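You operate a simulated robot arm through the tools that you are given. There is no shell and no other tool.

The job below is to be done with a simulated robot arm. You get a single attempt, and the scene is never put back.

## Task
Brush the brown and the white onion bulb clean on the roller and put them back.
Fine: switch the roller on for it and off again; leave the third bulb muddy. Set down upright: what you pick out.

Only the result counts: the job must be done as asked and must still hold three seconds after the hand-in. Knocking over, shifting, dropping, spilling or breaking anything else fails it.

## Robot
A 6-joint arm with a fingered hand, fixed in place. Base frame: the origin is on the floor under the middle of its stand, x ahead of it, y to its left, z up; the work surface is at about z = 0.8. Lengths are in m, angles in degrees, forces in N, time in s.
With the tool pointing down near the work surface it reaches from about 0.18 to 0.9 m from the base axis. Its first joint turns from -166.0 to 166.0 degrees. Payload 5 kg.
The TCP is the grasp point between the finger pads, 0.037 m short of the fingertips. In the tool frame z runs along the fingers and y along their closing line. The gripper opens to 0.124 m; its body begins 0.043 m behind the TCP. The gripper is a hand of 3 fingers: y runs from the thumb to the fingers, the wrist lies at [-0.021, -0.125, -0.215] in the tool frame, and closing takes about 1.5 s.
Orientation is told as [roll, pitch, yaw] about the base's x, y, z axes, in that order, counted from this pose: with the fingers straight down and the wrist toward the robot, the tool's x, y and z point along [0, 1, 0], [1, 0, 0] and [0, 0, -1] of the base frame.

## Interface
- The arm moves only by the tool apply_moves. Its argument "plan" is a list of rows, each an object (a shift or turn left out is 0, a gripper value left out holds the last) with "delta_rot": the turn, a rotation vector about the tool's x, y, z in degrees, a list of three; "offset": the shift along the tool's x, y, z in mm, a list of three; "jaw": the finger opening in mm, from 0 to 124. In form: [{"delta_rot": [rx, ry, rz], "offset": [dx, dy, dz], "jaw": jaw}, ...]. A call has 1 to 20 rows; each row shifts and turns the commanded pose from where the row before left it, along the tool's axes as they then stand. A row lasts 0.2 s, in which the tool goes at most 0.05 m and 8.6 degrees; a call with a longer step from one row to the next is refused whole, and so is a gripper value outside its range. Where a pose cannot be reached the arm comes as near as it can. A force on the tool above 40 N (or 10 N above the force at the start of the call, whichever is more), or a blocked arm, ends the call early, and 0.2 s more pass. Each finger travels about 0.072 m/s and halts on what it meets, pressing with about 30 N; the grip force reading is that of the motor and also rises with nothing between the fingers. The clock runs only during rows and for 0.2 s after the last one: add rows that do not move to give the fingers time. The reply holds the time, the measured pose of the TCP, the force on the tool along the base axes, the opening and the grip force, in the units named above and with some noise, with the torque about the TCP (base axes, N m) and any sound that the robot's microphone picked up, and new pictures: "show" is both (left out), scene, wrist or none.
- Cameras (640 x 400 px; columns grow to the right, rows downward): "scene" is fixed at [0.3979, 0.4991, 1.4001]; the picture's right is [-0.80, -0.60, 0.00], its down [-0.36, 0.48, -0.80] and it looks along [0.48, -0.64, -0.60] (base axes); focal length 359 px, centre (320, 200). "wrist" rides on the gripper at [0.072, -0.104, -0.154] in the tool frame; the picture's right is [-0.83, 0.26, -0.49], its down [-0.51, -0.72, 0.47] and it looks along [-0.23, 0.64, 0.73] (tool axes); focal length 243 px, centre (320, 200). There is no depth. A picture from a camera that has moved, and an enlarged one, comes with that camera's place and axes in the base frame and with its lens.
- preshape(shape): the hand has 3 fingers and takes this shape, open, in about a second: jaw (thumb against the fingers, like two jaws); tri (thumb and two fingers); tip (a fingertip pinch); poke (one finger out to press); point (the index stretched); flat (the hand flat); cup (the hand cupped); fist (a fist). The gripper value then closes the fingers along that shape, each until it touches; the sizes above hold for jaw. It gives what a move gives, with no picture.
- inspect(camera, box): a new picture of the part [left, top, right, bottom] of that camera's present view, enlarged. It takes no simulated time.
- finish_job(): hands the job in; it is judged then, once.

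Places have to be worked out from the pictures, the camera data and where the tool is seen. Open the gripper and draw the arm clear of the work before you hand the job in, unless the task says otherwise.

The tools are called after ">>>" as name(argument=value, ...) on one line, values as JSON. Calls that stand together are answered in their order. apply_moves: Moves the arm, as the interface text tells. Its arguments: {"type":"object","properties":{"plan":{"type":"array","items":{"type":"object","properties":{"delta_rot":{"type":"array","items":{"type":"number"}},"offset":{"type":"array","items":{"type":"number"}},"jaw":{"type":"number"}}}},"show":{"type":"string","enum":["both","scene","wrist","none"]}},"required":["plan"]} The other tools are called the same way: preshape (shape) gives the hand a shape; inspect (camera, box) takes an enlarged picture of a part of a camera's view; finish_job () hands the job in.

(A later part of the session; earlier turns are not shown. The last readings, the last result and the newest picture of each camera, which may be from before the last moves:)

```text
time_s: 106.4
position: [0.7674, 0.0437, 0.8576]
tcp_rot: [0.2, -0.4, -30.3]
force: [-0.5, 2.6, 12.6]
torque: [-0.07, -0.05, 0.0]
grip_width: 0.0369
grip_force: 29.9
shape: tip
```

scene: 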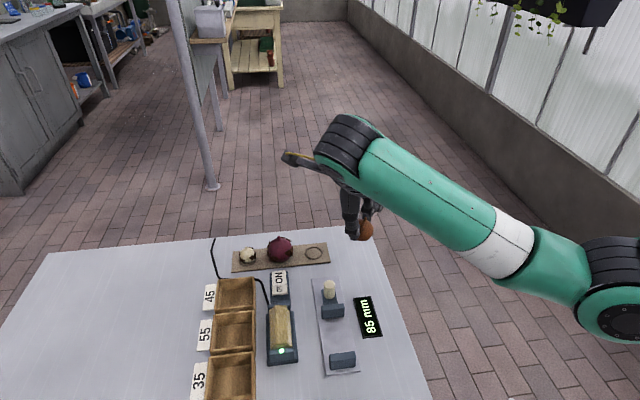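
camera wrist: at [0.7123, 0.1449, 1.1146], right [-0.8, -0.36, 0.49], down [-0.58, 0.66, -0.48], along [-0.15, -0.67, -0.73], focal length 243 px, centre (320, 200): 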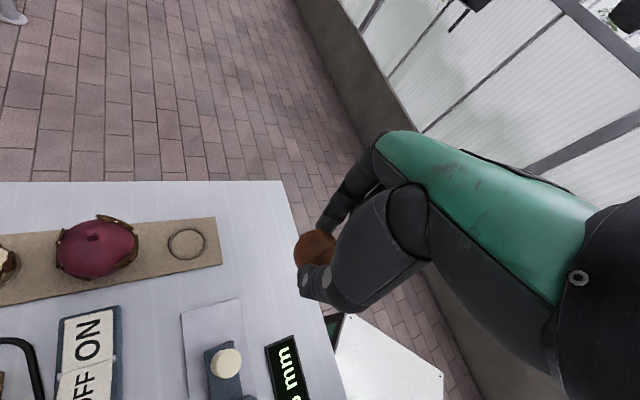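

Contact again comes at about z = 0.857. I'll check the bulb's image position against its original seated position.

>>> inspect(camera="scene", box=[295, 225, 335, 265])

>>> inspect(camera="wrist", box=[280, 210, 360, 290])

```text
10.00 times, centred on (315, 245) of scene
camera zoom: at [0.3979, 0.4991, 1.4001], right [-0.8, -0.6, 0.0], down [-0.36, 0.48, -0.8], along [0.48, -0.64, -0.6], focal length 3587 px, centre (370, -250)
```

zoom: 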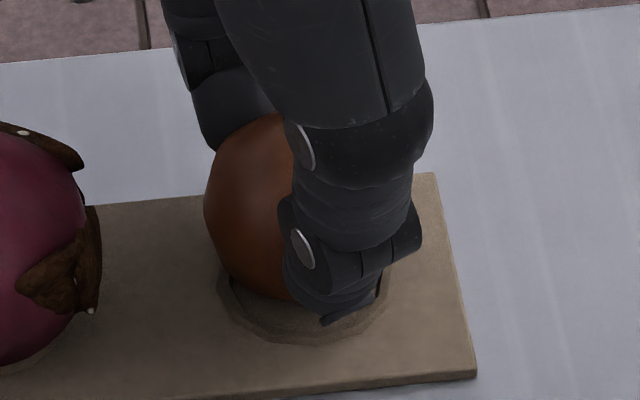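

```text
5.00 times, centred on (320, 250) of wrist
camera zoom: at [0.7131, 0.1586, 1.0097], right [-0.19, -0.85, 0.49], down [-0.88, -0.08, -0.48], along [0.44, -0.52, -0.73], focal length 1213 px, centre (320, -50)
```

zoom: 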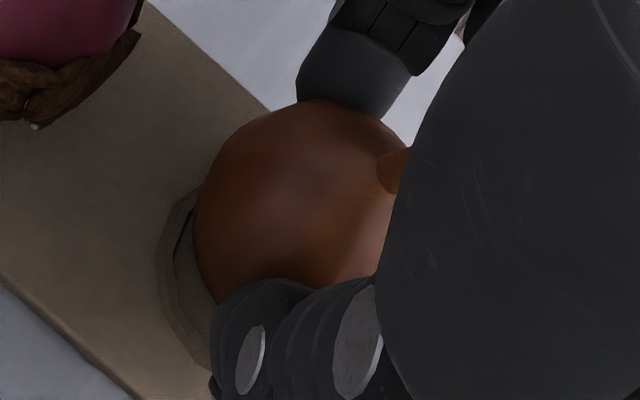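

Horizontally it's aligned, but the bulb sits about 4-5 mm away from the camera (toward +x,-y), with the rim pushing it back; it seems to have re-centred between the fingers along the closing line. I'll lift, shift 4 mm along tool -y, and lower again.

>>> apply_moves(plan=[{"offset": [0, 0, -4]}, {"offset": [1.5, -3.7, 0]}, {}, {"offset": [0, 0, 2]}, {"offset": [0, 0, 2]}, {}], show="none")

>>> apply_moves(plan=[{"offset": [0, 0, 1.5]}, {"offset": [0, 0, 1.5]}, {}], show="none")

>>> inspect(camera="scene", box=[295, 225, 335, 265])

```text
time_s: 107.8
position: [0.7644, 0.0466, 0.8568]
tcp_rot: [0.2, -0.4, -30.2]
force: [-1.3, 4.8, 12.9]
torque: [0.0, 0.0, -0.01]
grip_width: 0.037
grip_force: 29.6
shape: tip
```

```text
time_s: 108.6
position: [0.7656, 0.0466, 0.8559]
tcp_rot: [0.3, -0.5, -30.1]
force: [0.7, 5.0, 29.7]
torque: [-0.04, -0.11, 0.06]
grip_width: 0.0383
grip_force: 29.8
shape: tip
```

```text
10.00 times, centred on (315, 245) of scene
camera zoom: at [0.3979, 0.4991, 1.4001], right [-0.8, -0.6, 0.0], down [-0.36, 0.48, -0.8], along [0.48, -0.64, -0.6], focal length 3587 px, centre (370, -250)
```

zoom: 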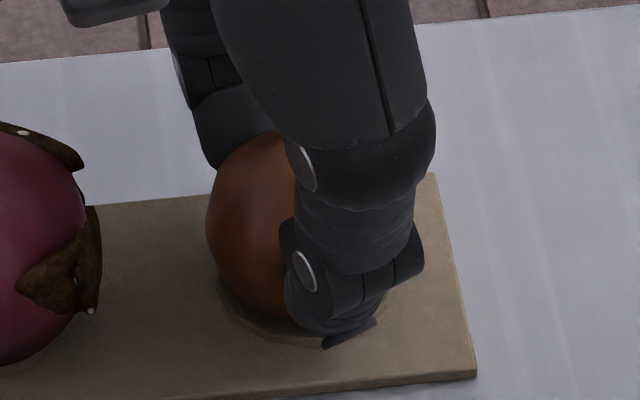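

The bulb's image now coincides with its original seated position (left edge and bottom match), so it's in the ring. I'll relax the downward load and open the fingers gently.

>>> apply_moves(plan=[{"offset": [0, 0, -1.5]}, {"jaw": 40}, {"jaw": 44}, {"jaw": 50}, {"jaw": 58}, {"jaw": 64}, {}], show="none")

>>> inspect(camera="scene", box=[295, 225, 335, 265])

>>> inspect(camera="wrist", box=[220, 160, 420, 360])

```text
time_s: 110.2
position: [0.7638, 0.0464, 0.8542]
tcp_rot: [0.0, -0.1, -30.2]
force: [0.7, 0.1, -0.2]
torque: [0.02, 0.01, -0.04]
grip_width: 0.0634
grip_force: 0.1
shape: tip
```

```text
10.00 times, centred on (315, 245) of scene
camera zoom: at [0.3979, 0.4991, 1.4001], right [-0.8, -0.6, 0.0], down [-0.36, 0.48, -0.8], along [0.48, -0.64, -0.6], focal length 3587 px, centre (370, -250)
```

zoom: 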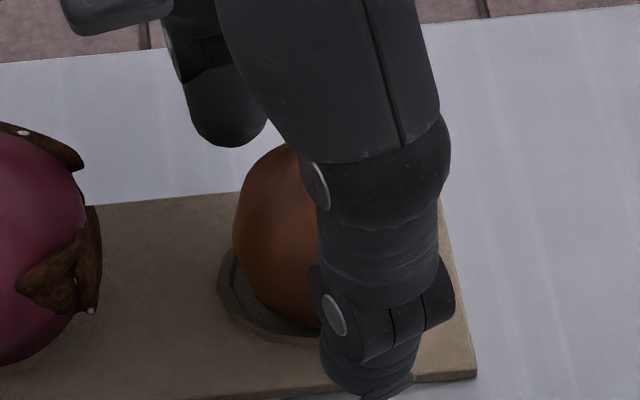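

```text
2.00 times, centred on (320, 260) of wrist
camera zoom: at [0.7097, 0.1617, 1.0064], right [-0.19, -0.85, 0.49], down [-0.88, -0.08, -0.47], along [0.44, -0.52, -0.73], focal length 485 px, centre (320, 80)
```

zoom: 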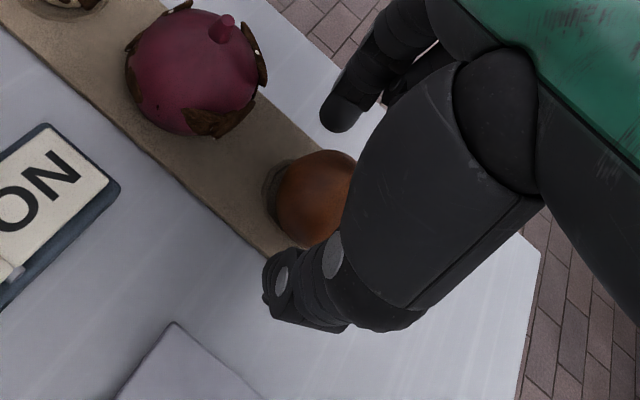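

After release the bulb shifted about 5 mm to the right in the image. I'll look closely before moving anything.

>>> inspect(camera="wrist", box=[280, 200, 370, 300])

>>> inspect(camera="scene", box=[305, 235, 335, 262])

```text
4.00 times, centred on (325, 250) of wrist
camera zoom: at [0.7097, 0.1617, 1.0064], right [-0.19, -0.85, 0.49], down [-0.88, -0.08, -0.47], along [0.44, -0.52, -0.73], focal length 970 px, centre (300, 0)
```

zoom: 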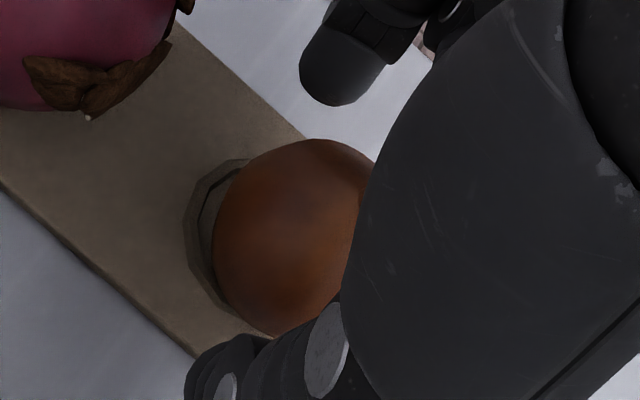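

```text
14.81 times, centred on (320, 248) of scene
camera zoom: at [0.3979, 0.4991, 1.4001], right [-0.8, -0.6, 0.0], down [-0.36, 0.48, -0.8], along [0.48, -0.64, -0.6], focal length 5315 px, centre (320, -518)
```

zoom: 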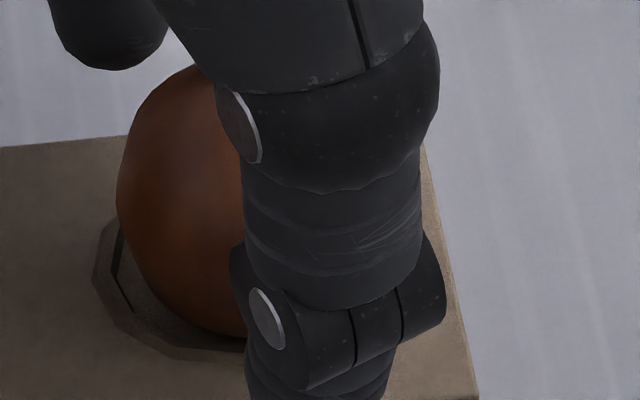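

The ring is wider than the bulb's foot, so the bulb has some play and may just have settled. I'll open the fingers wider in place, then look again before lifting.

>>> apply_moves(plan=[{"jaw": 72}, {"jaw": 80}, {"jaw": 88}, {"jaw": 92}, {}], show="none")

>>> inspect(camera="scene", box=[295, 225, 335, 265])

>>> inspect(camera="wrist", box=[220, 160, 420, 360])

```text
time_s: 111.4
position: [0.7645, 0.0456, 0.8527]
tcp_rot: [0.0, -0.3, -30.2]
force: [0.6, 0.0, -0.1]
torque: [0.01, 0.01, 0.01]
grip_width: 0.0917
grip_force: 0.1
shape: tip
```

```text
10.00 times, centred on (315, 245) of scene
camera zoom: at [0.3979, 0.4991, 1.4001], right [-0.8, -0.6, 0.0], down [-0.36, 0.48, -0.8], along [0.48, -0.64, -0.6], focal length 3587 px, centre (370, -250)
```

zoom: 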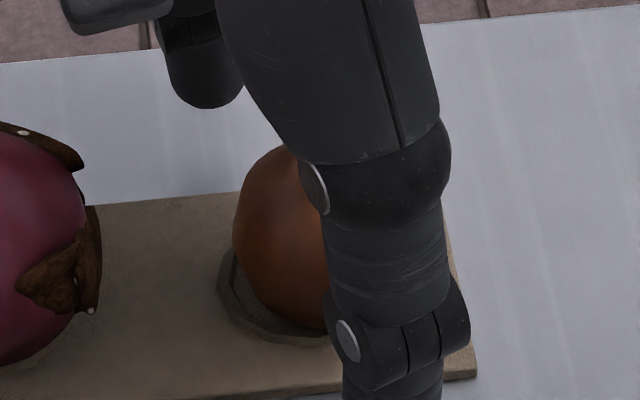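

```text
2.00 times, centred on (320, 260) of wrist
camera zoom: at [0.7098, 0.1617, 1.0066], right [-0.19, -0.85, 0.49], down [-0.88, -0.08, -0.47], along [0.44, -0.52, -0.73], focal length 485 px, centre (320, 80)
```

zoom: 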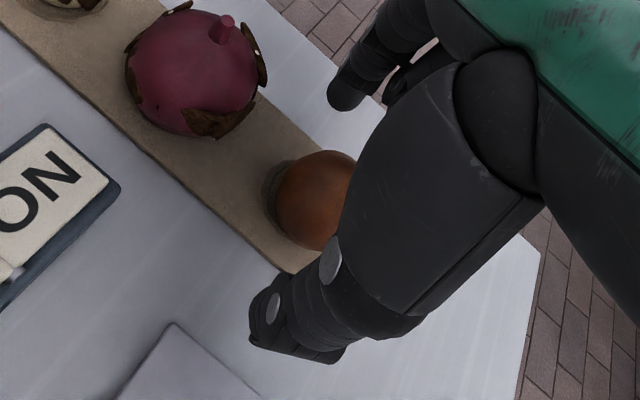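

The bulb is stable and stands free of the fingers. I'll lift the hand straight up and look at the bulb's attitude.

>>> apply_moves(plan=[{"offset": [0, 0, -10]}, {"offset": [0, 0, -20]}, {"offset": [0, 0, -30]}, {"offset": [0, 0, -30]}, {}], show="none")

>>> inspect(camera="scene", box=[295, 225, 335, 265])

>>> inspect(camera="wrist", box=[220, 160, 420, 360])

```text
time_s: 112.6
position: [0.7637, 0.0457, 0.9431]
tcp_rot: [0.1, -0.3, -30.2]
force: [0.3, -0.1, 0.0]
torque: [0.03, 0.0, -0.02]
grip_width: 0.0917
grip_force: 0.0
shape: tip
```

```text
10.00 times, centred on (315, 245) of scene
camera zoom: at [0.3979, 0.4991, 1.4001], right [-0.8, -0.6, 0.0], down [-0.36, 0.48, -0.8], along [0.48, -0.64, -0.6], focal length 3587 px, centre (370, -250)
```

zoom: 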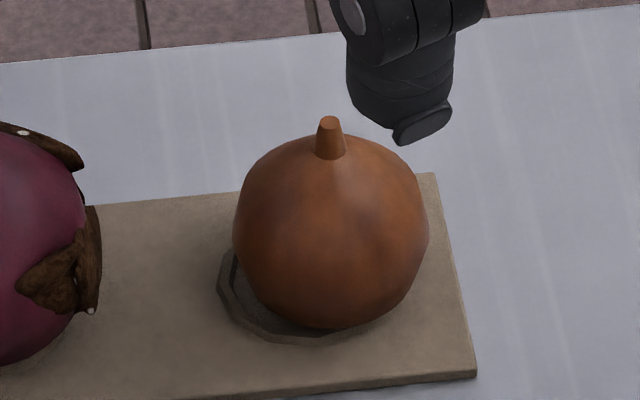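

```text
2.00 times, centred on (320, 260) of wrist
camera zoom: at [0.7095, 0.1602, 1.0967], right [-0.19, -0.85, 0.49], down [-0.88, -0.08, -0.47], along [0.44, -0.52, -0.73], focal length 485 px, centre (320, 80)
```

zoom: 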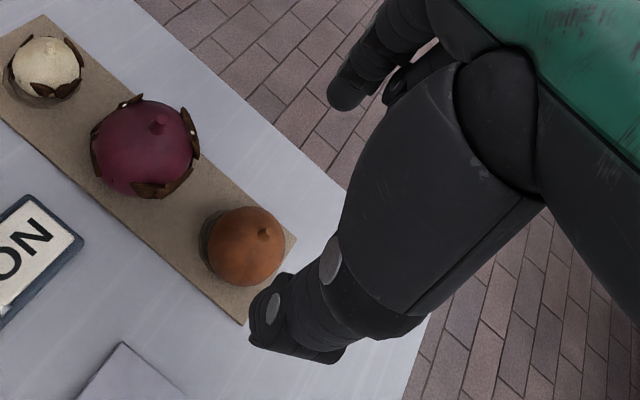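

The brown bulb now stands upright and clean on every visible side, about 6 mm off-centre in its ring. I'll raise the hand and yaw it to about +80 so that the wrist camera sees the bulb's far side.

>>> apply_moves(plan=[{"offset": [0, 0, -30]}, {"delta_rot": [0, 0, -8]}, {"delta_rot": [0, 0, -8]}, {"delta_rot": [0, 0, -8]}, {"delta_rot": [0, 0, -8]}, {"delta_rot": [0, 0, -8]}, {"delta_rot": [0, 0, -8]}, {"delta_rot": [0, 0, -8]}, {"delta_rot": [0, 0, -8]}, {"delta_rot": [0, 0, -8]}, {"delta_rot": [0, 0, -8]}, {"delta_rot": [0, 0, -8]}, {"delta_rot": [0, 0, -8]}, {"delta_rot": [0, 0, -8]}, {}], show="wrist")

>>> inspect(camera="wrist", box=[180, 180, 360, 320])

```text
time_s: 115.8
position: [0.7652, 0.0464, 0.9721]
tcp_rot: [-0.2, 0.1, 73.9]
force: [-0.4, 0.3, 0.8]
torque: [0.01, 0.02, -0.01]
grip_width: 0.0917
grip_force: 0.2
shape: tip
camera wrist: at [0.6657, -0.0332, 1.1264], right [0.87, 0.02, 0.5], down [0.29, -0.83, -0.47], along [0.4, 0.55, -0.73], focal length 243 px, centre (320, 200)
```

wrist: 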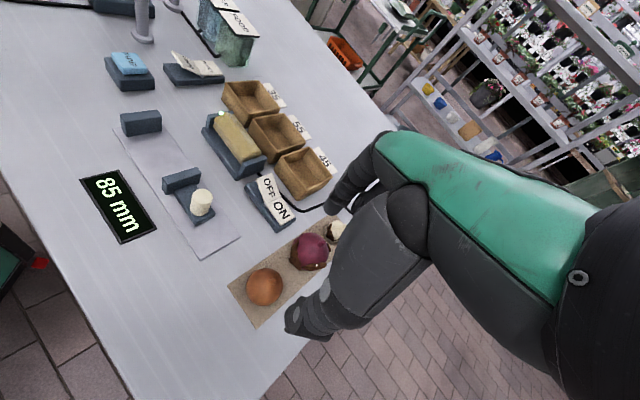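

```text
2.86 times, centred on (270, 250) of wrist
camera zoom: at [0.6657, -0.0332, 1.1264], right [0.87, 0.02, 0.5], down [0.29, -0.83, -0.47], along [0.4, 0.55, -0.73], focal length 693 px, centre (463, 57)
```

zoom: 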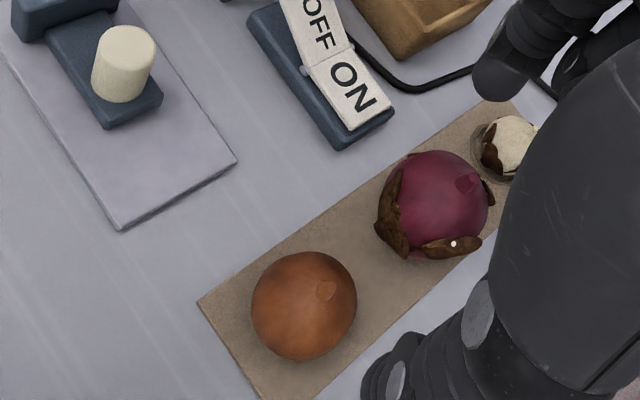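

The far side is clean too and the stem points straight up, so the brown bulb is done. Next is the white bulb near (0.868, 0.147); to stay inside reach I'll grasp it at yaw -27. I'll rotate back and hover above it.

>>> apply_moves(plan=[{"delta_rot": [0, 0, 8]}, {"delta_rot": [0, 0, 8]}, {"delta_rot": [0, 0, 8]}, {"delta_rot": [0, 0, 8]}, {"delta_rot": [0, 0, 8]}, {"delta_rot": [0, 0, 8]}, {"delta_rot": [0, 0, 8]}, {"delta_rot": [0, 0, 8]}, {"delta_rot": [0, 0, 8]}, {"delta_rot": [0, 0, 8]}, {"delta_rot": [0, 0, 8]}, {"delta_rot": [0, 0, 8]}, {"delta_rot": [0, 0, 5]}, {"offset": [34.1, 11.5, 0], "jaw": 80}, {"offset": [34.1, 11.5, 0]}, {"offset": [34.1, 11.5, 0]}, {"offset": [34.1, 11.5, 0]}, {}], show="both")

>>> inspect(camera="wrist", box=[200, 140, 420, 380])

>>> inspect(camera="scene", box=[200, 160, 340, 290])

```text
time_s: 119.6
position: [0.8672, 0.1494, 0.9757]
tcp_rot: [0.0, -0.3, -27.2]
force: [0.7, 0.2, -1.2]
torque: [0.04, 0.04, 0.03]
grip_width: 0.0805
grip_force: 0.0
shape: tip
camera wrist: at [0.8071, 0.2629, 1.1281], right [-0.15, -0.86, 0.49], down [-0.87, -0.12, -0.47], along [0.47, -0.5, -0.73], focal length 243 px, centre (320, 200)
```

scene: 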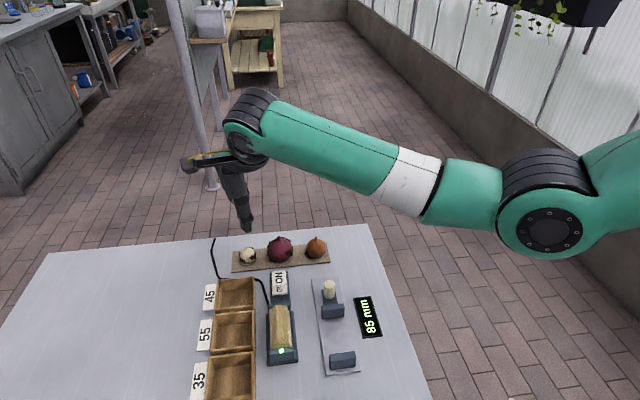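
wrist: 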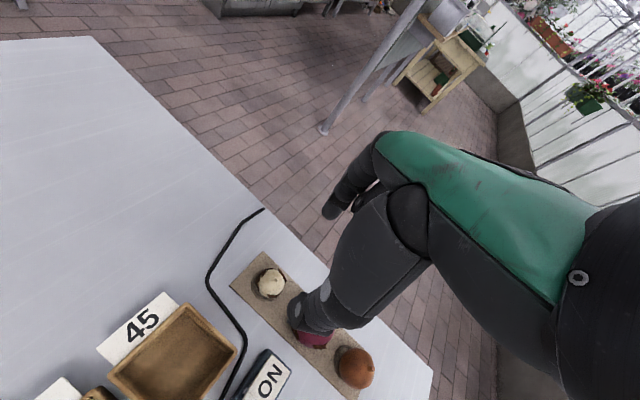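

```text
1.67 times, centred on (310, 260) of wrist
camera zoom: at [0.8071, 0.2629, 1.1281], right [-0.15, -0.86, 0.49], down [-0.87, -0.12, -0.47], along [0.47, -0.5, -0.73], focal length 404 px, centre (337, 100)
```

zoom: 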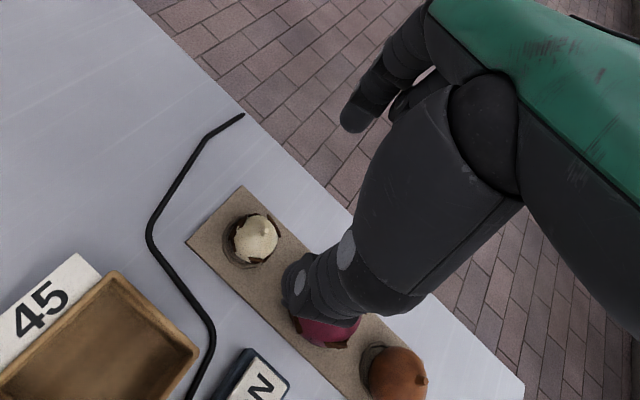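

```text
3.08 times, centred on (270, 225) of scene
camera zoom: at [0.3979, 0.4991, 1.4001], right [-0.8, -0.6, 0.0], down [-0.36, 0.48, -0.8], along [0.48, -0.64, -0.6], focal length 1104 px, centre (474, 123)
```

zoom: 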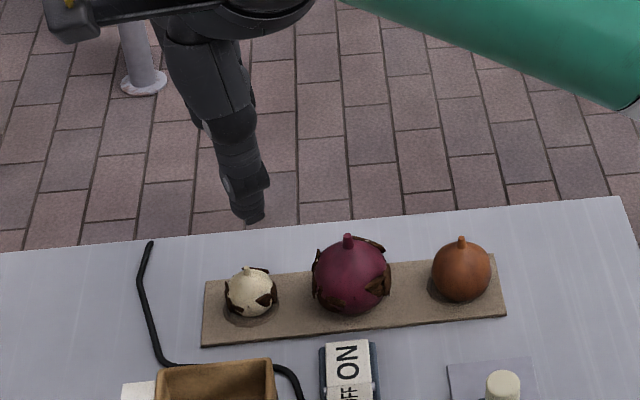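

The white bulb appears almost exactly under the TCP. I'll shift 4 mm in tool +x to centre the finger pads, then descend to z ≈ 0.90 for a check.

>>> apply_moves(plan=[{"offset": [4, 0, 25]}, {"offset": [0, 0, 25]}, {"offset": [0, 0, 25]}, {}], show="none")

>>> inspect(camera="wrist", box=[200, 140, 420, 380])

>>> inspect(camera="scene", box=[210, 200, 310, 290])

```text
time_s: 120.6
position: [0.8708, 0.1505, 0.8968]
tcp_rot: [0.0, -0.2, -27.2]
force: [-0.2, -0.6, -0.3]
torque: [0.03, 0.01, -0.01]
grip_width: 0.0803
grip_force: 0.1
shape: tip
```

```text
1.67 times, centred on (310, 260) of wrist
camera zoom: at [0.8105, 0.2629, 1.0505], right [-0.15, -0.86, 0.49], down [-0.87, -0.12, -0.47], along [0.47, -0.5, -0.73], focal length 404 px, centre (337, 100)
```

zoom: 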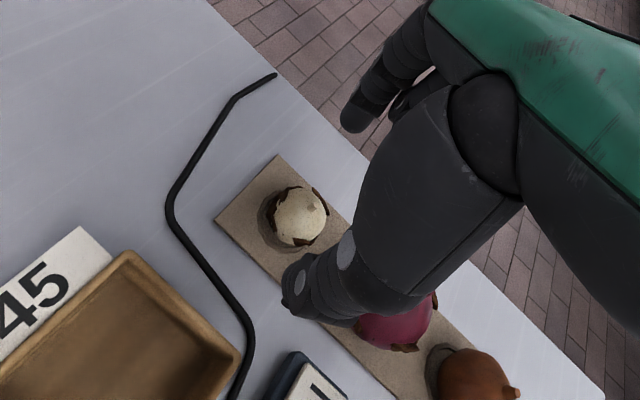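

```text
4.44 times, centred on (260, 245) of scene
camera zoom: at [0.3979, 0.4991, 1.4001], right [-0.8, -0.6, 0.0], down [-0.36, 0.48, -0.8], along [0.48, -0.64, -0.6], focal length 1594 px, centre (587, 0)
```

zoom: 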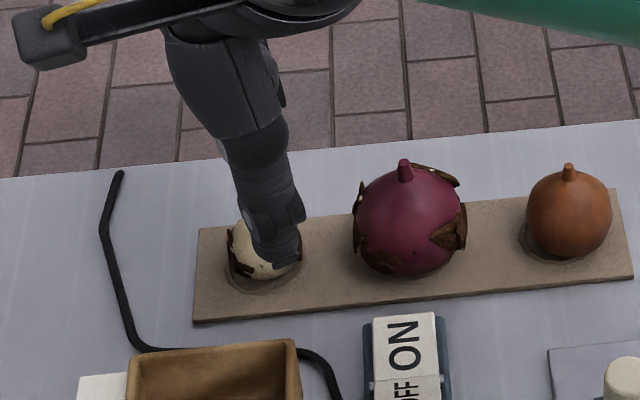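

The alignment is within 2 mm. I'll descend to z ≈ 0.850 slowly, watching for contact.

>>> apply_moves(plan=[{"offset": [0, 0, 20]}, {"offset": [0, 0, 15]}, {"offset": [0, 0, 8]}, {"offset": [0, 0, 3]}, {}], show="none")

>>> inspect(camera="wrist", box=[220, 160, 420, 360])

>>> inspect(camera="scene", box=[220, 215, 300, 285])

```text
time_s: 121.8
position: [0.8703, 0.1518, 0.8511]
tcp_rot: [0.0, -0.2, -27.2]
force: [0.5, 0.2, 0.5]
torque: [0.01, -0.03, -0.02]
grip_width: 0.0803
grip_force: 0.0
shape: tip
```

```text
2.00 times, centred on (320, 260) of wrist
camera zoom: at [0.8098, 0.2639, 1.0054], right [-0.15, -0.86, 0.49], down [-0.87, -0.12, -0.47], along [0.47, -0.5, -0.73], focal length 485 px, centre (320, 80)
```

zoom: 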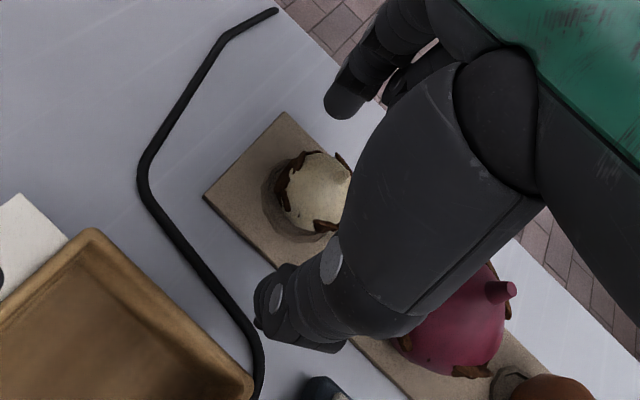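

```text
5.71 times, centred on (260, 250) of scene
camera zoom: at [0.3979, 0.4991, 1.4001], right [-0.8, -0.6, 0.0], down [-0.36, 0.48, -0.8], along [0.48, -0.64, -0.6], focal length 2050 px, centre (663, -86)
```

zoom: 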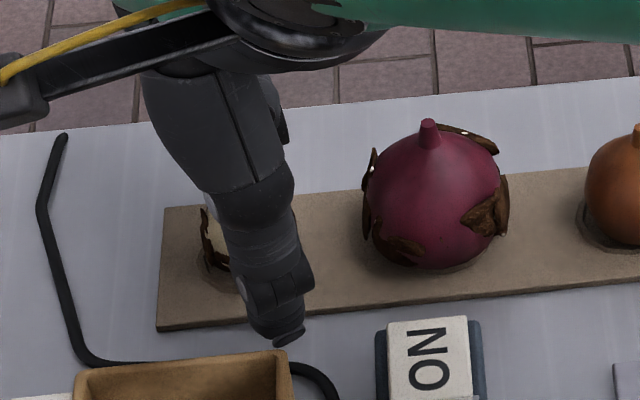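

The thumb and index straddle the white bulb and the red one is clear below the hand. I'll close the fingers on the white bulb.

>>> apply_moves(plan=[{"jaw": 60}, {"jaw": 44}, {"jaw": 34}, {"jaw": 26}, {"jaw": 22}, {}, {}], show="none")

>>> inspect(camera="wrist", box=[220, 160, 420, 360])

>>> inspect(camera="scene", box=[220, 215, 300, 285])

```text
time_s: 123.4
position: [0.8695, 0.1521, 0.8515]
tcp_rot: [0.0, -0.3, -27.2]
force: [-0.4, 0.4, 1.0]
torque: [0.02, 0.0, 0.0]
grip_width: 0.0255
grip_force: 29.6
shape: tip
```

```text
2.00 times, centred on (320, 260) of wrist
camera zoom: at [0.8099, 0.264, 1.0057], right [-0.15, -0.86, 0.49], down [-0.87, -0.12, -0.47], along [0.47, -0.5, -0.73], focal length 485 px, centre (320, 80)
```

zoom: 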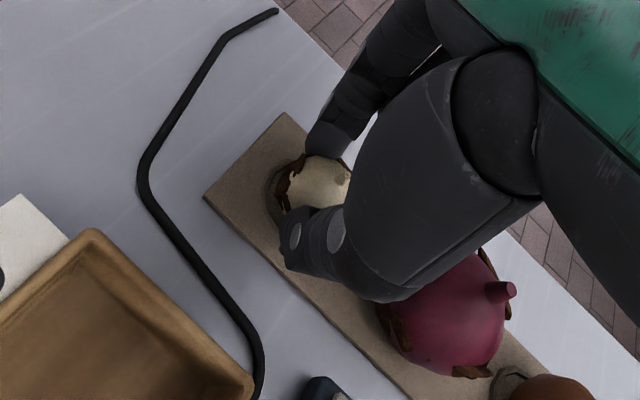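

```text
5.71 times, centred on (260, 250) of scene
camera zoom: at [0.3979, 0.4991, 1.4001], right [-0.8, -0.6, 0.0], down [-0.36, 0.48, -0.8], along [0.48, -0.64, -0.6], focal length 2050 px, centre (663, -86)
```

zoom: 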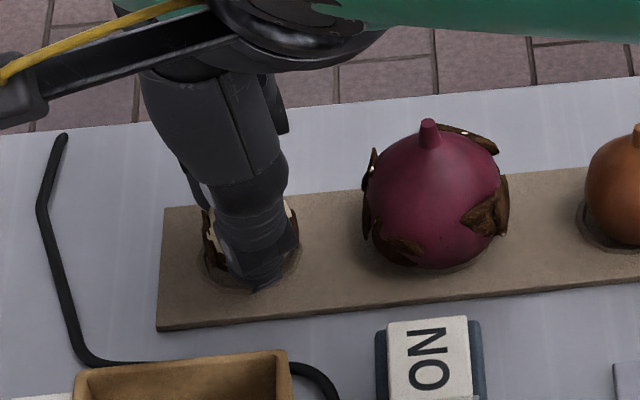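

Gripped at 25.5 mm with 30 N (grasp pose 0.8697, 0.1520, 0.8513, yaw -27). I'll lift slowly and check that the bulb comes along.

>>> apply_moves(plan=[{"offset": [0, 0, -4]}, {"offset": [0, 0, -6]}, {"offset": [0, 0, -10]}, {"offset": [0, 0, -20]}, {"offset": [0, 0, -30]}, {}], show="scene")

>>> inspect(camera="wrist", box=[220, 160, 420, 360])

>>> inspect(camera="scene", box=[210, 190, 300, 280])

```text
time_s: 124.8
position: [0.8682, 0.1501, 0.9198]
tcp_rot: [0.0, -0.2, -27.2]
force: [0.2, -0.1, 0.4]
torque: [0.03, 0.01, 0.0]
grip_width: 0.0257
grip_force: 30.3
shape: tip
```

scene: 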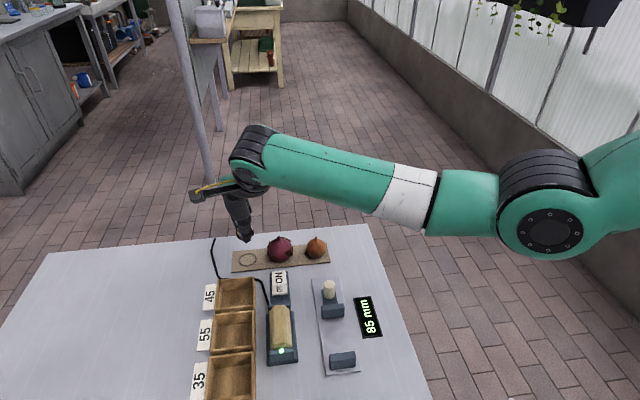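

```text
2.00 times, centred on (320, 260) of wrist
camera zoom: at [0.8079, 0.2628, 1.0751], right [-0.15, -0.86, 0.49], down [-0.87, -0.12, -0.47], along [0.47, -0.5, -0.73], focal length 485 px, centre (320, 80)
```

zoom: 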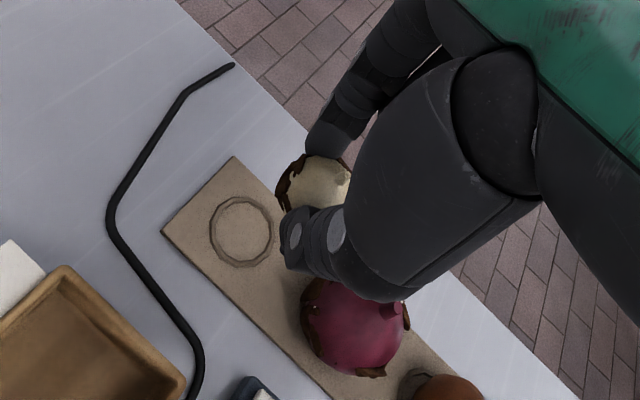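

```text
4.44 times, centred on (255, 235) of scene
camera zoom: at [0.3979, 0.4991, 1.4001], right [-0.8, -0.6, 0.0], down [-0.36, 0.48, -0.8], along [0.48, -0.64, -0.6], focal length 1594 px, centre (609, 44)
```

zoom: 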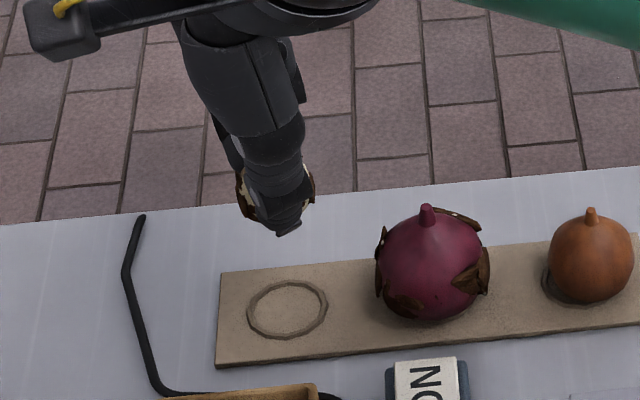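

The white bulb is held; its seat ring centre is near (0.868, 0.147). Now I'll carry it to the spot beside the roller, turning to yaw -45 on the way.

>>> apply_moves(plan=[{"offset": [-7.9, -38.2, -5]}, {"offset": [-7.9, -38.2, -5]}, {"offset": [-7.9, -38.2, -5]}, {"offset": [-7.9, -38.2, -5]}, {"offset": [-7.9, -38.2, 0]}, {"offset": [-7.9, -38.2, 0]}, {"delta_rot": [0, 0, 6]}, {"delta_rot": [0, 0, 6]}, {"delta_rot": [0, 0, 5.8]}, {}], show="both")

>>> inspect(camera="wrist", box=[180, 160, 400, 380])

```text
time_s: 127.0
position: [0.6425, 0.2137, 0.9406]
tcp_rot: [0.0, -0.3, -45.0]
force: [0.8, 0.6, -0.3]
torque: [0.0, 0.04, 0.01]
grip_width: 0.0255
grip_force: 29.8
shape: tip
camera wrist: at [0.6201, 0.3395, 1.0946], right [-0.4, -0.77, 0.49], down [-0.87, 0.15, -0.48], along [0.29, -0.62, -0.73], focal length 243 px, centre (320, 200)
```

scene: 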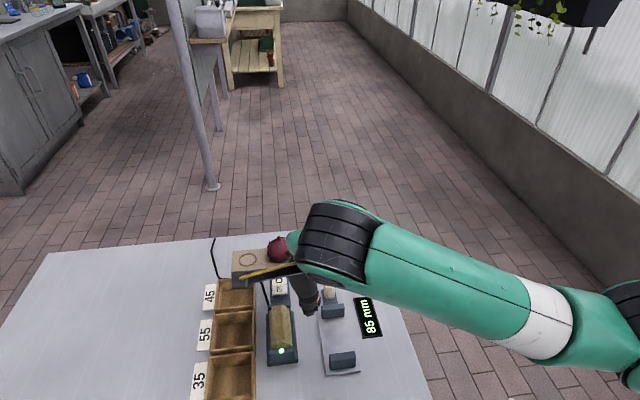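
wrist: 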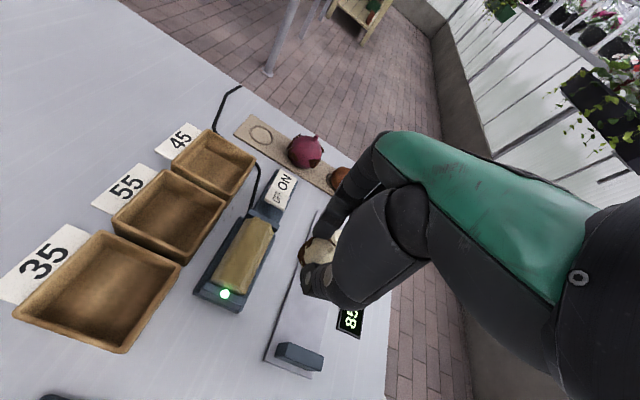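

```text
1.82 times, centred on (290, 270) of wrist
camera zoom: at [0.6201, 0.3395, 1.0946], right [-0.4, -0.77, 0.49], down [-0.87, 0.15, -0.48], along [0.29, -0.62, -0.73], focal length 441 px, centre (374, 73)
```

zoom: 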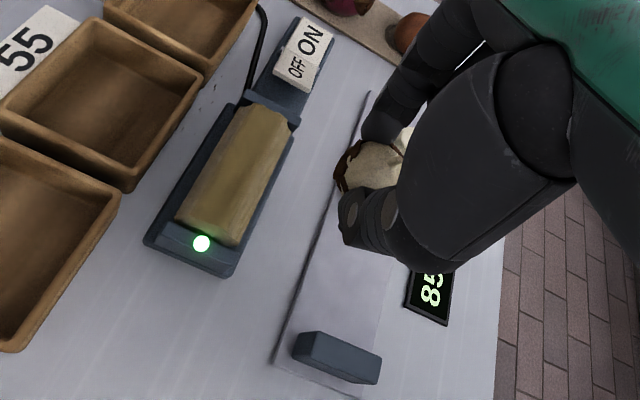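

I'm at the standoff (p = 0.605) and high. I'll descend to z ≈ 0.874 and approach the roller in 2-3 mm steps.

>>> apply_moves(plan=[{"offset": [0, 0, 25]}, {"offset": [0, 0, 25]}, {"offset": [0, 0, 16]}, {}, {"offset": [3, 0, 0]}, {"offset": [3, 0, 0]}, {"offset": [3, 0, 0]}, {"offset": [3, 0, 0]}, {}], show="none")

>>> inspect(camera="wrist", box=[230, 200, 350, 310])

```text
time_s: 129.0
position: [0.6506, 0.2211, 0.874]
tcp_rot: [0.2, -0.2, -45.0]
force: [0.6, 0.8, -0.8]
torque: [-0.01, -0.01, -0.03]
grip_width: 0.0258
grip_force: 29.7
shape: tip
```

```text
3.64 times, centred on (290, 255) of wrist
camera zoom: at [0.6284, 0.3474, 1.0286], right [-0.4, -0.77, 0.49], down [-0.87, 0.15, -0.48], along [0.29, -0.62, -0.73], focal length 882 px, centre (429, 0)
```

zoom: 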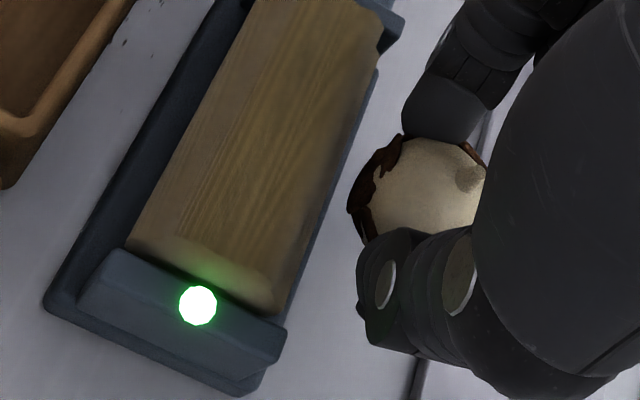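

There are still a few mm to go, and the mud on the +x side is visible facing the roller. I'll continue in 2 mm steps.

>>> apply_moves(plan=[{"offset": [2, 0, 0]}, {"offset": [2, 0, 0]}, {"offset": [2, 0, 0]}, {}], show="none")

>>> apply_moves(plan=[{"offset": [2, 0, 0]}, {"offset": [2, 0, 0]}, {}], show="none")

>>> inspect(camera="wrist", box=[230, 200, 350, 310])

```text
time_s: 130.0
position: [0.6566, 0.2257, 0.8757]
tcp_rot: [0.1, -0.3, -45.0]
force: [-0.1, -0.7, 0.1]
torque: [0.0, 0.01, 0.0]
grip_width: 0.0255
grip_force: 30.1
shape: tip
```

```text
time_s: 130.8
position: [0.6591, 0.2287, 0.8737]
tcp_rot: [0.1, -0.2, -45.0]
force: [-1.2, -1.9, 0.8]
torque: [-0.03, 0.04, 0.01]
grip_width: 0.0256
grip_force: 30.1
shape: tip
```

```text
3.64 times, centred on (290, 255) of wrist
camera zoom: at [0.6366, 0.3539, 1.0284], right [-0.4, -0.77, 0.49], down [-0.87, 0.15, -0.48], along [0.29, -0.62, -0.73], focal length 882 px, centre (429, 0)
```

zoom: 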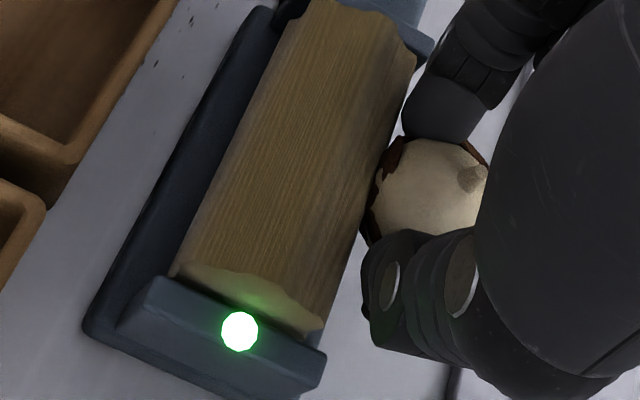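

Light contact at p = 0.628. I'll press 1 mm more, dwell, then sweep the yaw toward -27.

>>> apply_moves(plan=[{"offset": [1, 0, 0]}, {}, {}, {}, {}, {"delta_rot": [0, 0, -4]}, {}, {"delta_rot": [0, 0, -4]}, {}, {"delta_rot": [0, 0, -4]}, {}, {"delta_rot": [0, 0, -4]}, {}, {}], show="none")

>>> inspect(camera="wrist", box=[230, 200, 350, 310])

```text
time_s: 133.8
position: [0.6592, 0.2277, 0.8754]
tcp_rot: [-0.1, -0.2, -29.0]
force: [-16.1, -17.8, 7.9]
torque: [-0.75, 0.43, -0.54]
grip_width: 0.0253
grip_force: 30.2
shape: tip
```

```text
3.64 times, centred on (290, 255) of wrist
camera zoom: at [0.6032, 0.3424, 1.0283], right [-0.18, -0.85, 0.49], down [-0.88, -0.09, -0.47], along [0.45, -0.52, -0.73], focal length 882 px, centre (429, 0)
```

zoom: 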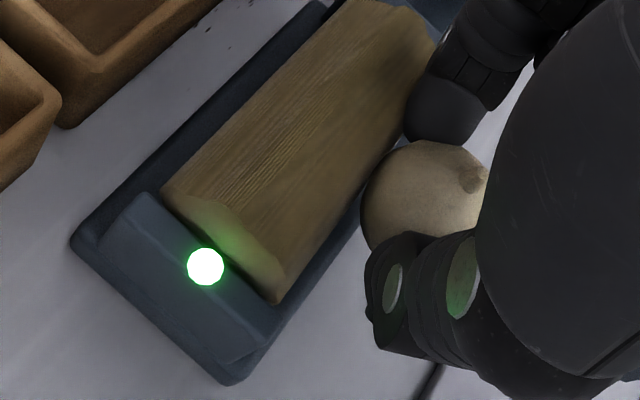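

The +x mud is gone in view. The force is 25 N here because the index meets the roller, so I'll sweep back to -45 and on to -61 for the thumb side.

>>> apply_moves(plan=[{"delta_rot": [0, 0, 5]}, {"delta_rot": [0, 0, 5]}, {"delta_rot": [0, 0, 5]}, {"delta_rot": [0, 0, 5]}, {"delta_rot": [0, 0, 4]}, {}, {"delta_rot": [0, 0, 4]}, {}, {"delta_rot": [0, 0, 4]}, {}, {}, {}], show="none")

>>> inspect(camera="wrist", box=[230, 200, 350, 310])

```text
time_s: 136.4
position: [0.661, 0.2299, 0.8761]
tcp_rot: [0.2, -0.3, -61.0]
force: [-2.4, -1.9, 0.4]
torque: [-0.04, 0.07, 0.02]
grip_width: 0.0251
grip_force: 29.9
shape: tip
```

```text
3.64 times, centred on (290, 255) of wrist
camera zoom: at [0.6734, 0.3561, 1.0286], right [-0.6, -0.63, 0.49], down [-0.79, 0.38, -0.48], along [0.11, -0.67, -0.73], focal length 882 px, centre (429, 0)
```

zoom: 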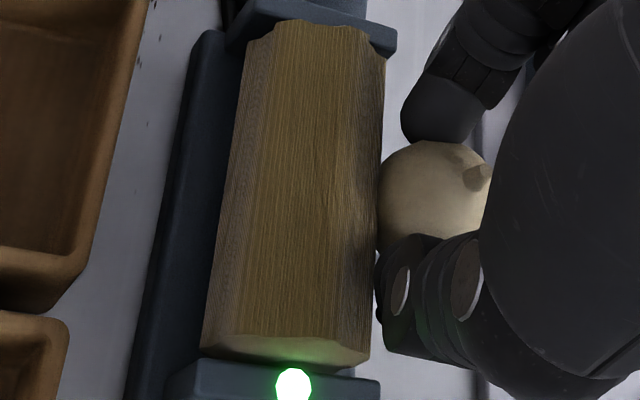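

That side looks clean. As before, I'll raise by 13 mm and press on the roller shoulder to cover the lower band, sweeping back.

>>> apply_moves(plan=[{"offset": [0, 0, -7]}, {"offset": [0, 0, -6]}, {"offset": [1.9, -0.5, 0]}, {"offset": [1.9, -0.5, 0]}, {"offset": [1.4, -0.4, 0]}, {}], show="none")

>>> apply_moves(plan=[{"offset": [1.4, -0.4, 0]}, {"offset": [1.4, -0.4, 0]}, {}], show="none")

```text
time_s: 137.8
position: [0.6643, 0.2331, 0.8883]
tcp_rot: [0.2, -0.2, -61.0]
force: [0.4, -0.6, -0.5]
torque: [0.0, -0.03, 0.0]
grip_width: 0.025
grip_force: 29.6
shape: tip
```

```text
time_s: 138.6
position: [0.6673, 0.2334, 0.8884]
tcp_rot: [0.3, -0.2, -61.0]
force: [-3.6, -2.7, 5.0]
torque: [-0.12, 0.1, -0.04]
grip_width: 0.0252
grip_force: 30.3
shape: tip
```

Contact is about 7 N on the shoulder. I'll sweep the yaw from -61 to -33 here.

>>> apply_moves(plan=[{}, {}, {"delta_rot": [0, 0, -4]}, {}, {"delta_rot": [0, 0, -4]}, {}, {"delta_rot": [0, 0, -4]}, {}, {"delta_rot": [0, 0, -4]}, {}, {"delta_rot": [0, 0, -4]}, {}, {"delta_rot": [0, 0, -4]}, {}, {"delta_rot": [0, 0, -4]}, {}, {}], show="none")

>>> inspect(camera="wrist", box=[230, 200, 350, 310])

```text
time_s: 142.2
position: [0.6664, 0.2349, 0.8874]
tcp_rot: [0.1, -0.2, -32.9]
force: [-3.5, -3.4, 6.7]
torque: [-0.11, 0.13, 0.02]
grip_width: 0.025
grip_force: 29.7
shape: tip
```

```text
3.64 times, centred on (290, 255) of wrist
camera zoom: at [0.6171, 0.3527, 1.0416], right [-0.23, -0.84, 0.49], down [-0.88, -0.03, -0.48], along [0.41, -0.54, -0.73], focal length 882 px, centre (429, 0)
```

zoom: 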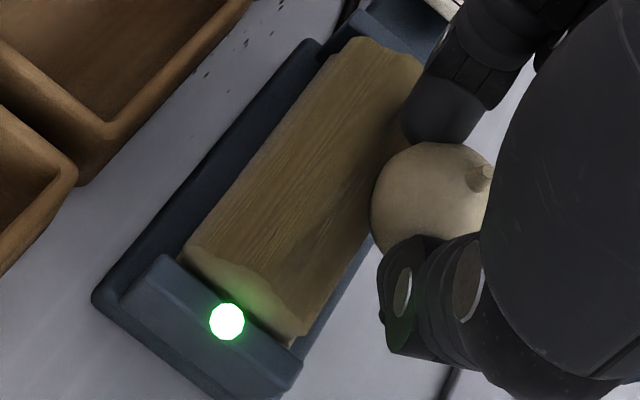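

Lower band done. Now I'll lift off and rotate the hand around to about +103, then +115, for the opposite side, staying at a modest height where the arm had room before.

>>> apply_moves(plan=[{"offset": [-8, 0, -12]}, {"offset": [-4, 0, -20]}, {"offset": [0, 0, -22]}, {"delta_rot": [0, 0, -8]}, {"delta_rot": [0, 0, -8]}, {"delta_rot": [0, 0, -8]}, {"delta_rot": [0, 0, -8]}, {"delta_rot": [0, 0, -8]}, {"delta_rot": [0, 0, -8]}, {"delta_rot": [0, 0, -8]}, {"delta_rot": [0, 0, -8]}, {"delta_rot": [0, 0, -8]}, {"delta_rot": [0, 0, -8]}, {"delta_rot": [0, 0, -8]}, {"delta_rot": [0, 0, -8]}, {"delta_rot": [0, 0, -8]}, {"delta_rot": [0, 0, -8]}, {"delta_rot": [0, 0, -8]}], show="scene")

>>> inspect(camera="scene", box=[260, 230, 360, 330])

```text
time_s: 146.0
position: [0.6586, 0.2252, 0.9417]
tcp_rot: [-0.2, 0.1, 87.2]
force: [0.6, 0.8, 0.4]
torque: [-0.01, -0.01, 0.02]
grip_width: 0.025
grip_force: 29.8
shape: tip
```

scene: 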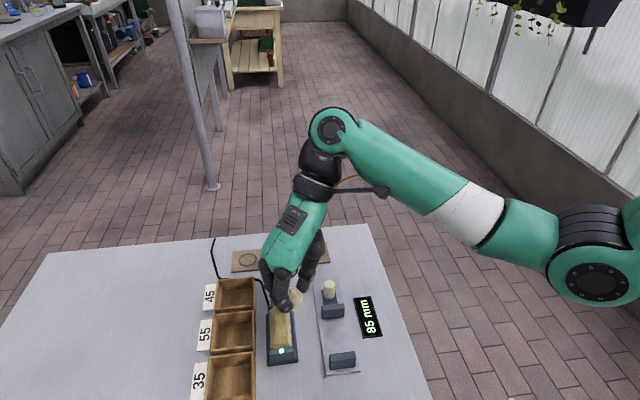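

```text
4.00 times, centred on (310, 280) of scene
camera zoom: at [0.3979, 0.4991, 1.4001], right [-0.8, -0.6, 0.0], down [-0.36, 0.48, -0.8], along [0.48, -0.64, -0.6], focal length 1435 px, centre (360, -120)
```

zoom: 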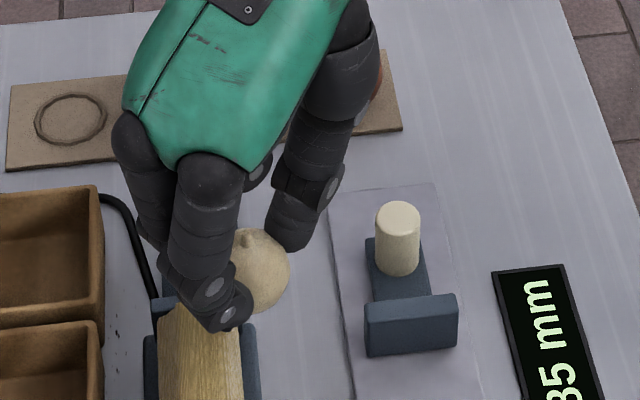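

The presented side is clean. I'll rotate to +119, then move beside the roller. The white bulb is small, so this time I'll keep it lower (contact at the equator), which gives the fingers more room.

>>> apply_moves(plan=[{"delta_rot": [0, 0, -8]}, {"delta_rot": [0, 0, -8]}, {"delta_rot": [0, 0, -8]}, {"delta_rot": [0, 0, -8]}, {}], show="none")

```text
time_s: 147.2
position: [0.658, 0.2238, 0.942]
tcp_rot: [-0.2, 0.3, 119.1]
force: [-0.5, -0.7, -0.3]
torque: [0.0, -0.02, 0.05]
grip_width: 0.0252
grip_force: 29.7
shape: tip
```

No limits hit. I'll shift 20 mm away from the roller and descend beside it.

>>> apply_moves(plan=[{"offset": [11, 0.5, 0]}, {"offset": [10.7, 0.5, 0]}, {"offset": [0, 0, 25]}, {"offset": [0, 0, 25]}, {"offset": [0, 0, 20]}, {"offset": [0, 0, 8]}, {}], show="none")

>>> inspect(camera="scene", box=[250, 250, 350, 350])

>>> inspect(camera="wrist", box=[200, 180, 380, 340])

```text
time_s: 148.8
position: [0.6391, 0.218, 0.8652]
tcp_rot: [-0.1, 0.2, 119.0]
force: [-0.6, -0.1, 0.4]
torque: [-0.02, 0.01, 0.01]
grip_width: 0.0252
grip_force: 30.3
shape: tip
```

```text
4.00 times, centred on (300, 300) of scene
camera zoom: at [0.3979, 0.4991, 1.4001], right [-0.8, -0.6, 0.0], down [-0.36, 0.48, -0.8], along [0.48, -0.64, -0.6], focal length 1435 px, centre (400, -200)
```

zoom: 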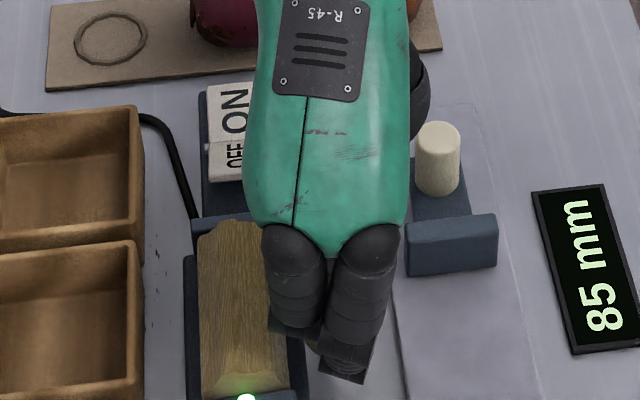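

```text
2.50 times, centred on (290, 260) of wrist
camera zoom: at [0.626, 0.0925, 1.0194], right [0.6, 0.63, 0.49], down [0.8, -0.39, -0.47], along [-0.11, 0.67, -0.73], focal length 606 px, centre (395, 50)
```

zoom: 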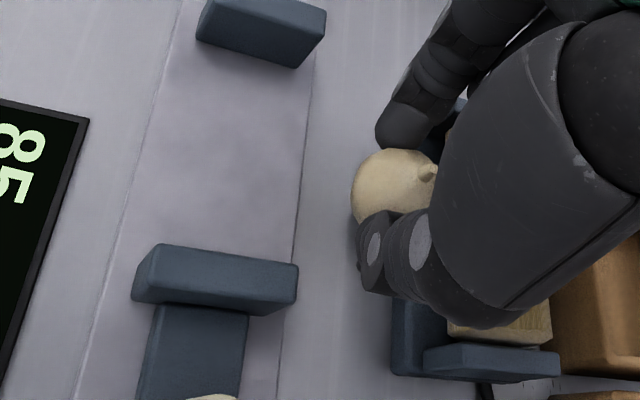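

The curled finger is on the roller side here and hangs low; that is likely what jammed before, so I'll raise to z = 0.876 first and then approach in small steps.

>>> apply_moves(plan=[{"offset": [0, 0, -11]}, {"offset": [-2.9, 0.8, 0]}, {"offset": [-2.9, 0.8, 0]}, {"offset": [-2.9, 0.8, 0]}, {"offset": [-1.9, 0.6, 0]}, {}], show="none")

>>> apply_moves(plan=[{"offset": [-1.4, 0.4, 0]}, {"offset": [-1.4, 0.4, 0]}, {}], show="none")

```text
time_s: 150.2
position: [0.6472, 0.2237, 0.8746]
tcp_rot: [-0.2, 0.2, 119.0]
force: [-2.5, -1.8, 0.4]
torque: [-0.04, 0.06, 0.01]
grip_width: 0.0251
grip_force: 29.9
shape: tip
```

```text
time_s: 151.0
position: [0.6502, 0.2246, 0.8745]
tcp_rot: [0.0, 0.2, 119.0]
force: [-5.0, -4.0, 2.0]
torque: [-0.13, 0.12, 0.01]
grip_width: 0.0251
grip_force: 29.8
shape: tip
```

Contact is about 6 N with almost no twist, so it is the bulb's mud touching and not a finger. I'll press slightly more, dwell, then sweep the yaw up.

>>> apply_moves(plan=[{"offset": [-1.4, 0.4, 0]}, {}, {}, {}, {}], show="none")

>>> apply_moves(plan=[{"offset": [-1.4, 0.4, 0]}, {"delta_rot": [0, 0, 4]}, {}, {}, {}, {"delta_rot": [0, 0, -4]}, {"delta_rot": [0, 0, -4]}, {}, {"delta_rot": [0, 0, -4]}, {}, {}], show="none")

```text
time_s: 152.2
position: [0.6513, 0.2251, 0.8764]
tcp_rot: [-0.2, 0.1, 119.1]
force: [-9.3, -7.7, 3.3]
torque: [-0.23, 0.28, -0.01]
grip_width: 0.0254
grip_force: 29.8
shape: tip
```

```text
time_s: 154.6
position: [0.6523, 0.2262, 0.8752]
tcp_rot: [-0.1, 0.2, 127.0]
force: [-8.7, -7.5, 3.6]
torque: [-0.22, 0.3, 0.01]
grip_width: 0.0254
grip_force: 29.7
shape: tip
```

Steady contact at about 12 N. I'll slide 12 mm along the roller toward the lamp end (to gain reach) and continue the sweep to about yaw 143-147.

>>> apply_moves(plan=[{"offset": [0.6, 4, 0]}, {"offset": [0.6, 4, 0]}, {"offset": [0.6, 4, 0]}, {"delta_rot": [0, 0, -4]}, {}, {"delta_rot": [0, 0, -4]}, {}, {"delta_rot": [0, 0, -4]}, {}, {}], show="none")

```text
time_s: 156.8
position: [0.6435, 0.2344, 0.8757]
tcp_rot: [-0.1, 0.1, 139.0]
force: [-8.7, -8.7, 4.2]
torque: [-0.25, 0.29, -0.06]
grip_width: 0.0257
grip_force: 30.1
shape: tip
```

I'll continue to about 147, still within reach.

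>>> apply_moves(plan=[{"delta_rot": [0, 0, -4]}, {}, {}, {"delta_rot": [0, 0, -4]}, {}, {}, {}, {}], show="none")

>>> inspect(camera="scene", box=[250, 250, 350, 350])

```text
time_s: 158.6
position: [0.6444, 0.2344, 0.8752]
tcp_rot: [-0.1, 0.2, 147.0]
force: [-8.9, -7.6, 3.9]
torque: [-0.2, 0.3, 0.04]
grip_width: 0.0253
grip_force: 29.9
shape: tip
```

```text
4.00 times, centred on (300, 300) of scene
camera zoom: at [0.3979, 0.4991, 1.4001], right [-0.8, -0.6, 0.0], down [-0.36, 0.48, -0.8], along [0.48, -0.64, -0.6], focal length 1435 px, centre (400, -200)
```

zoom: 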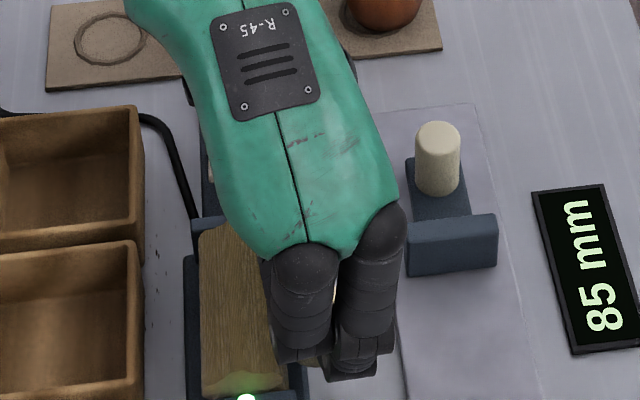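

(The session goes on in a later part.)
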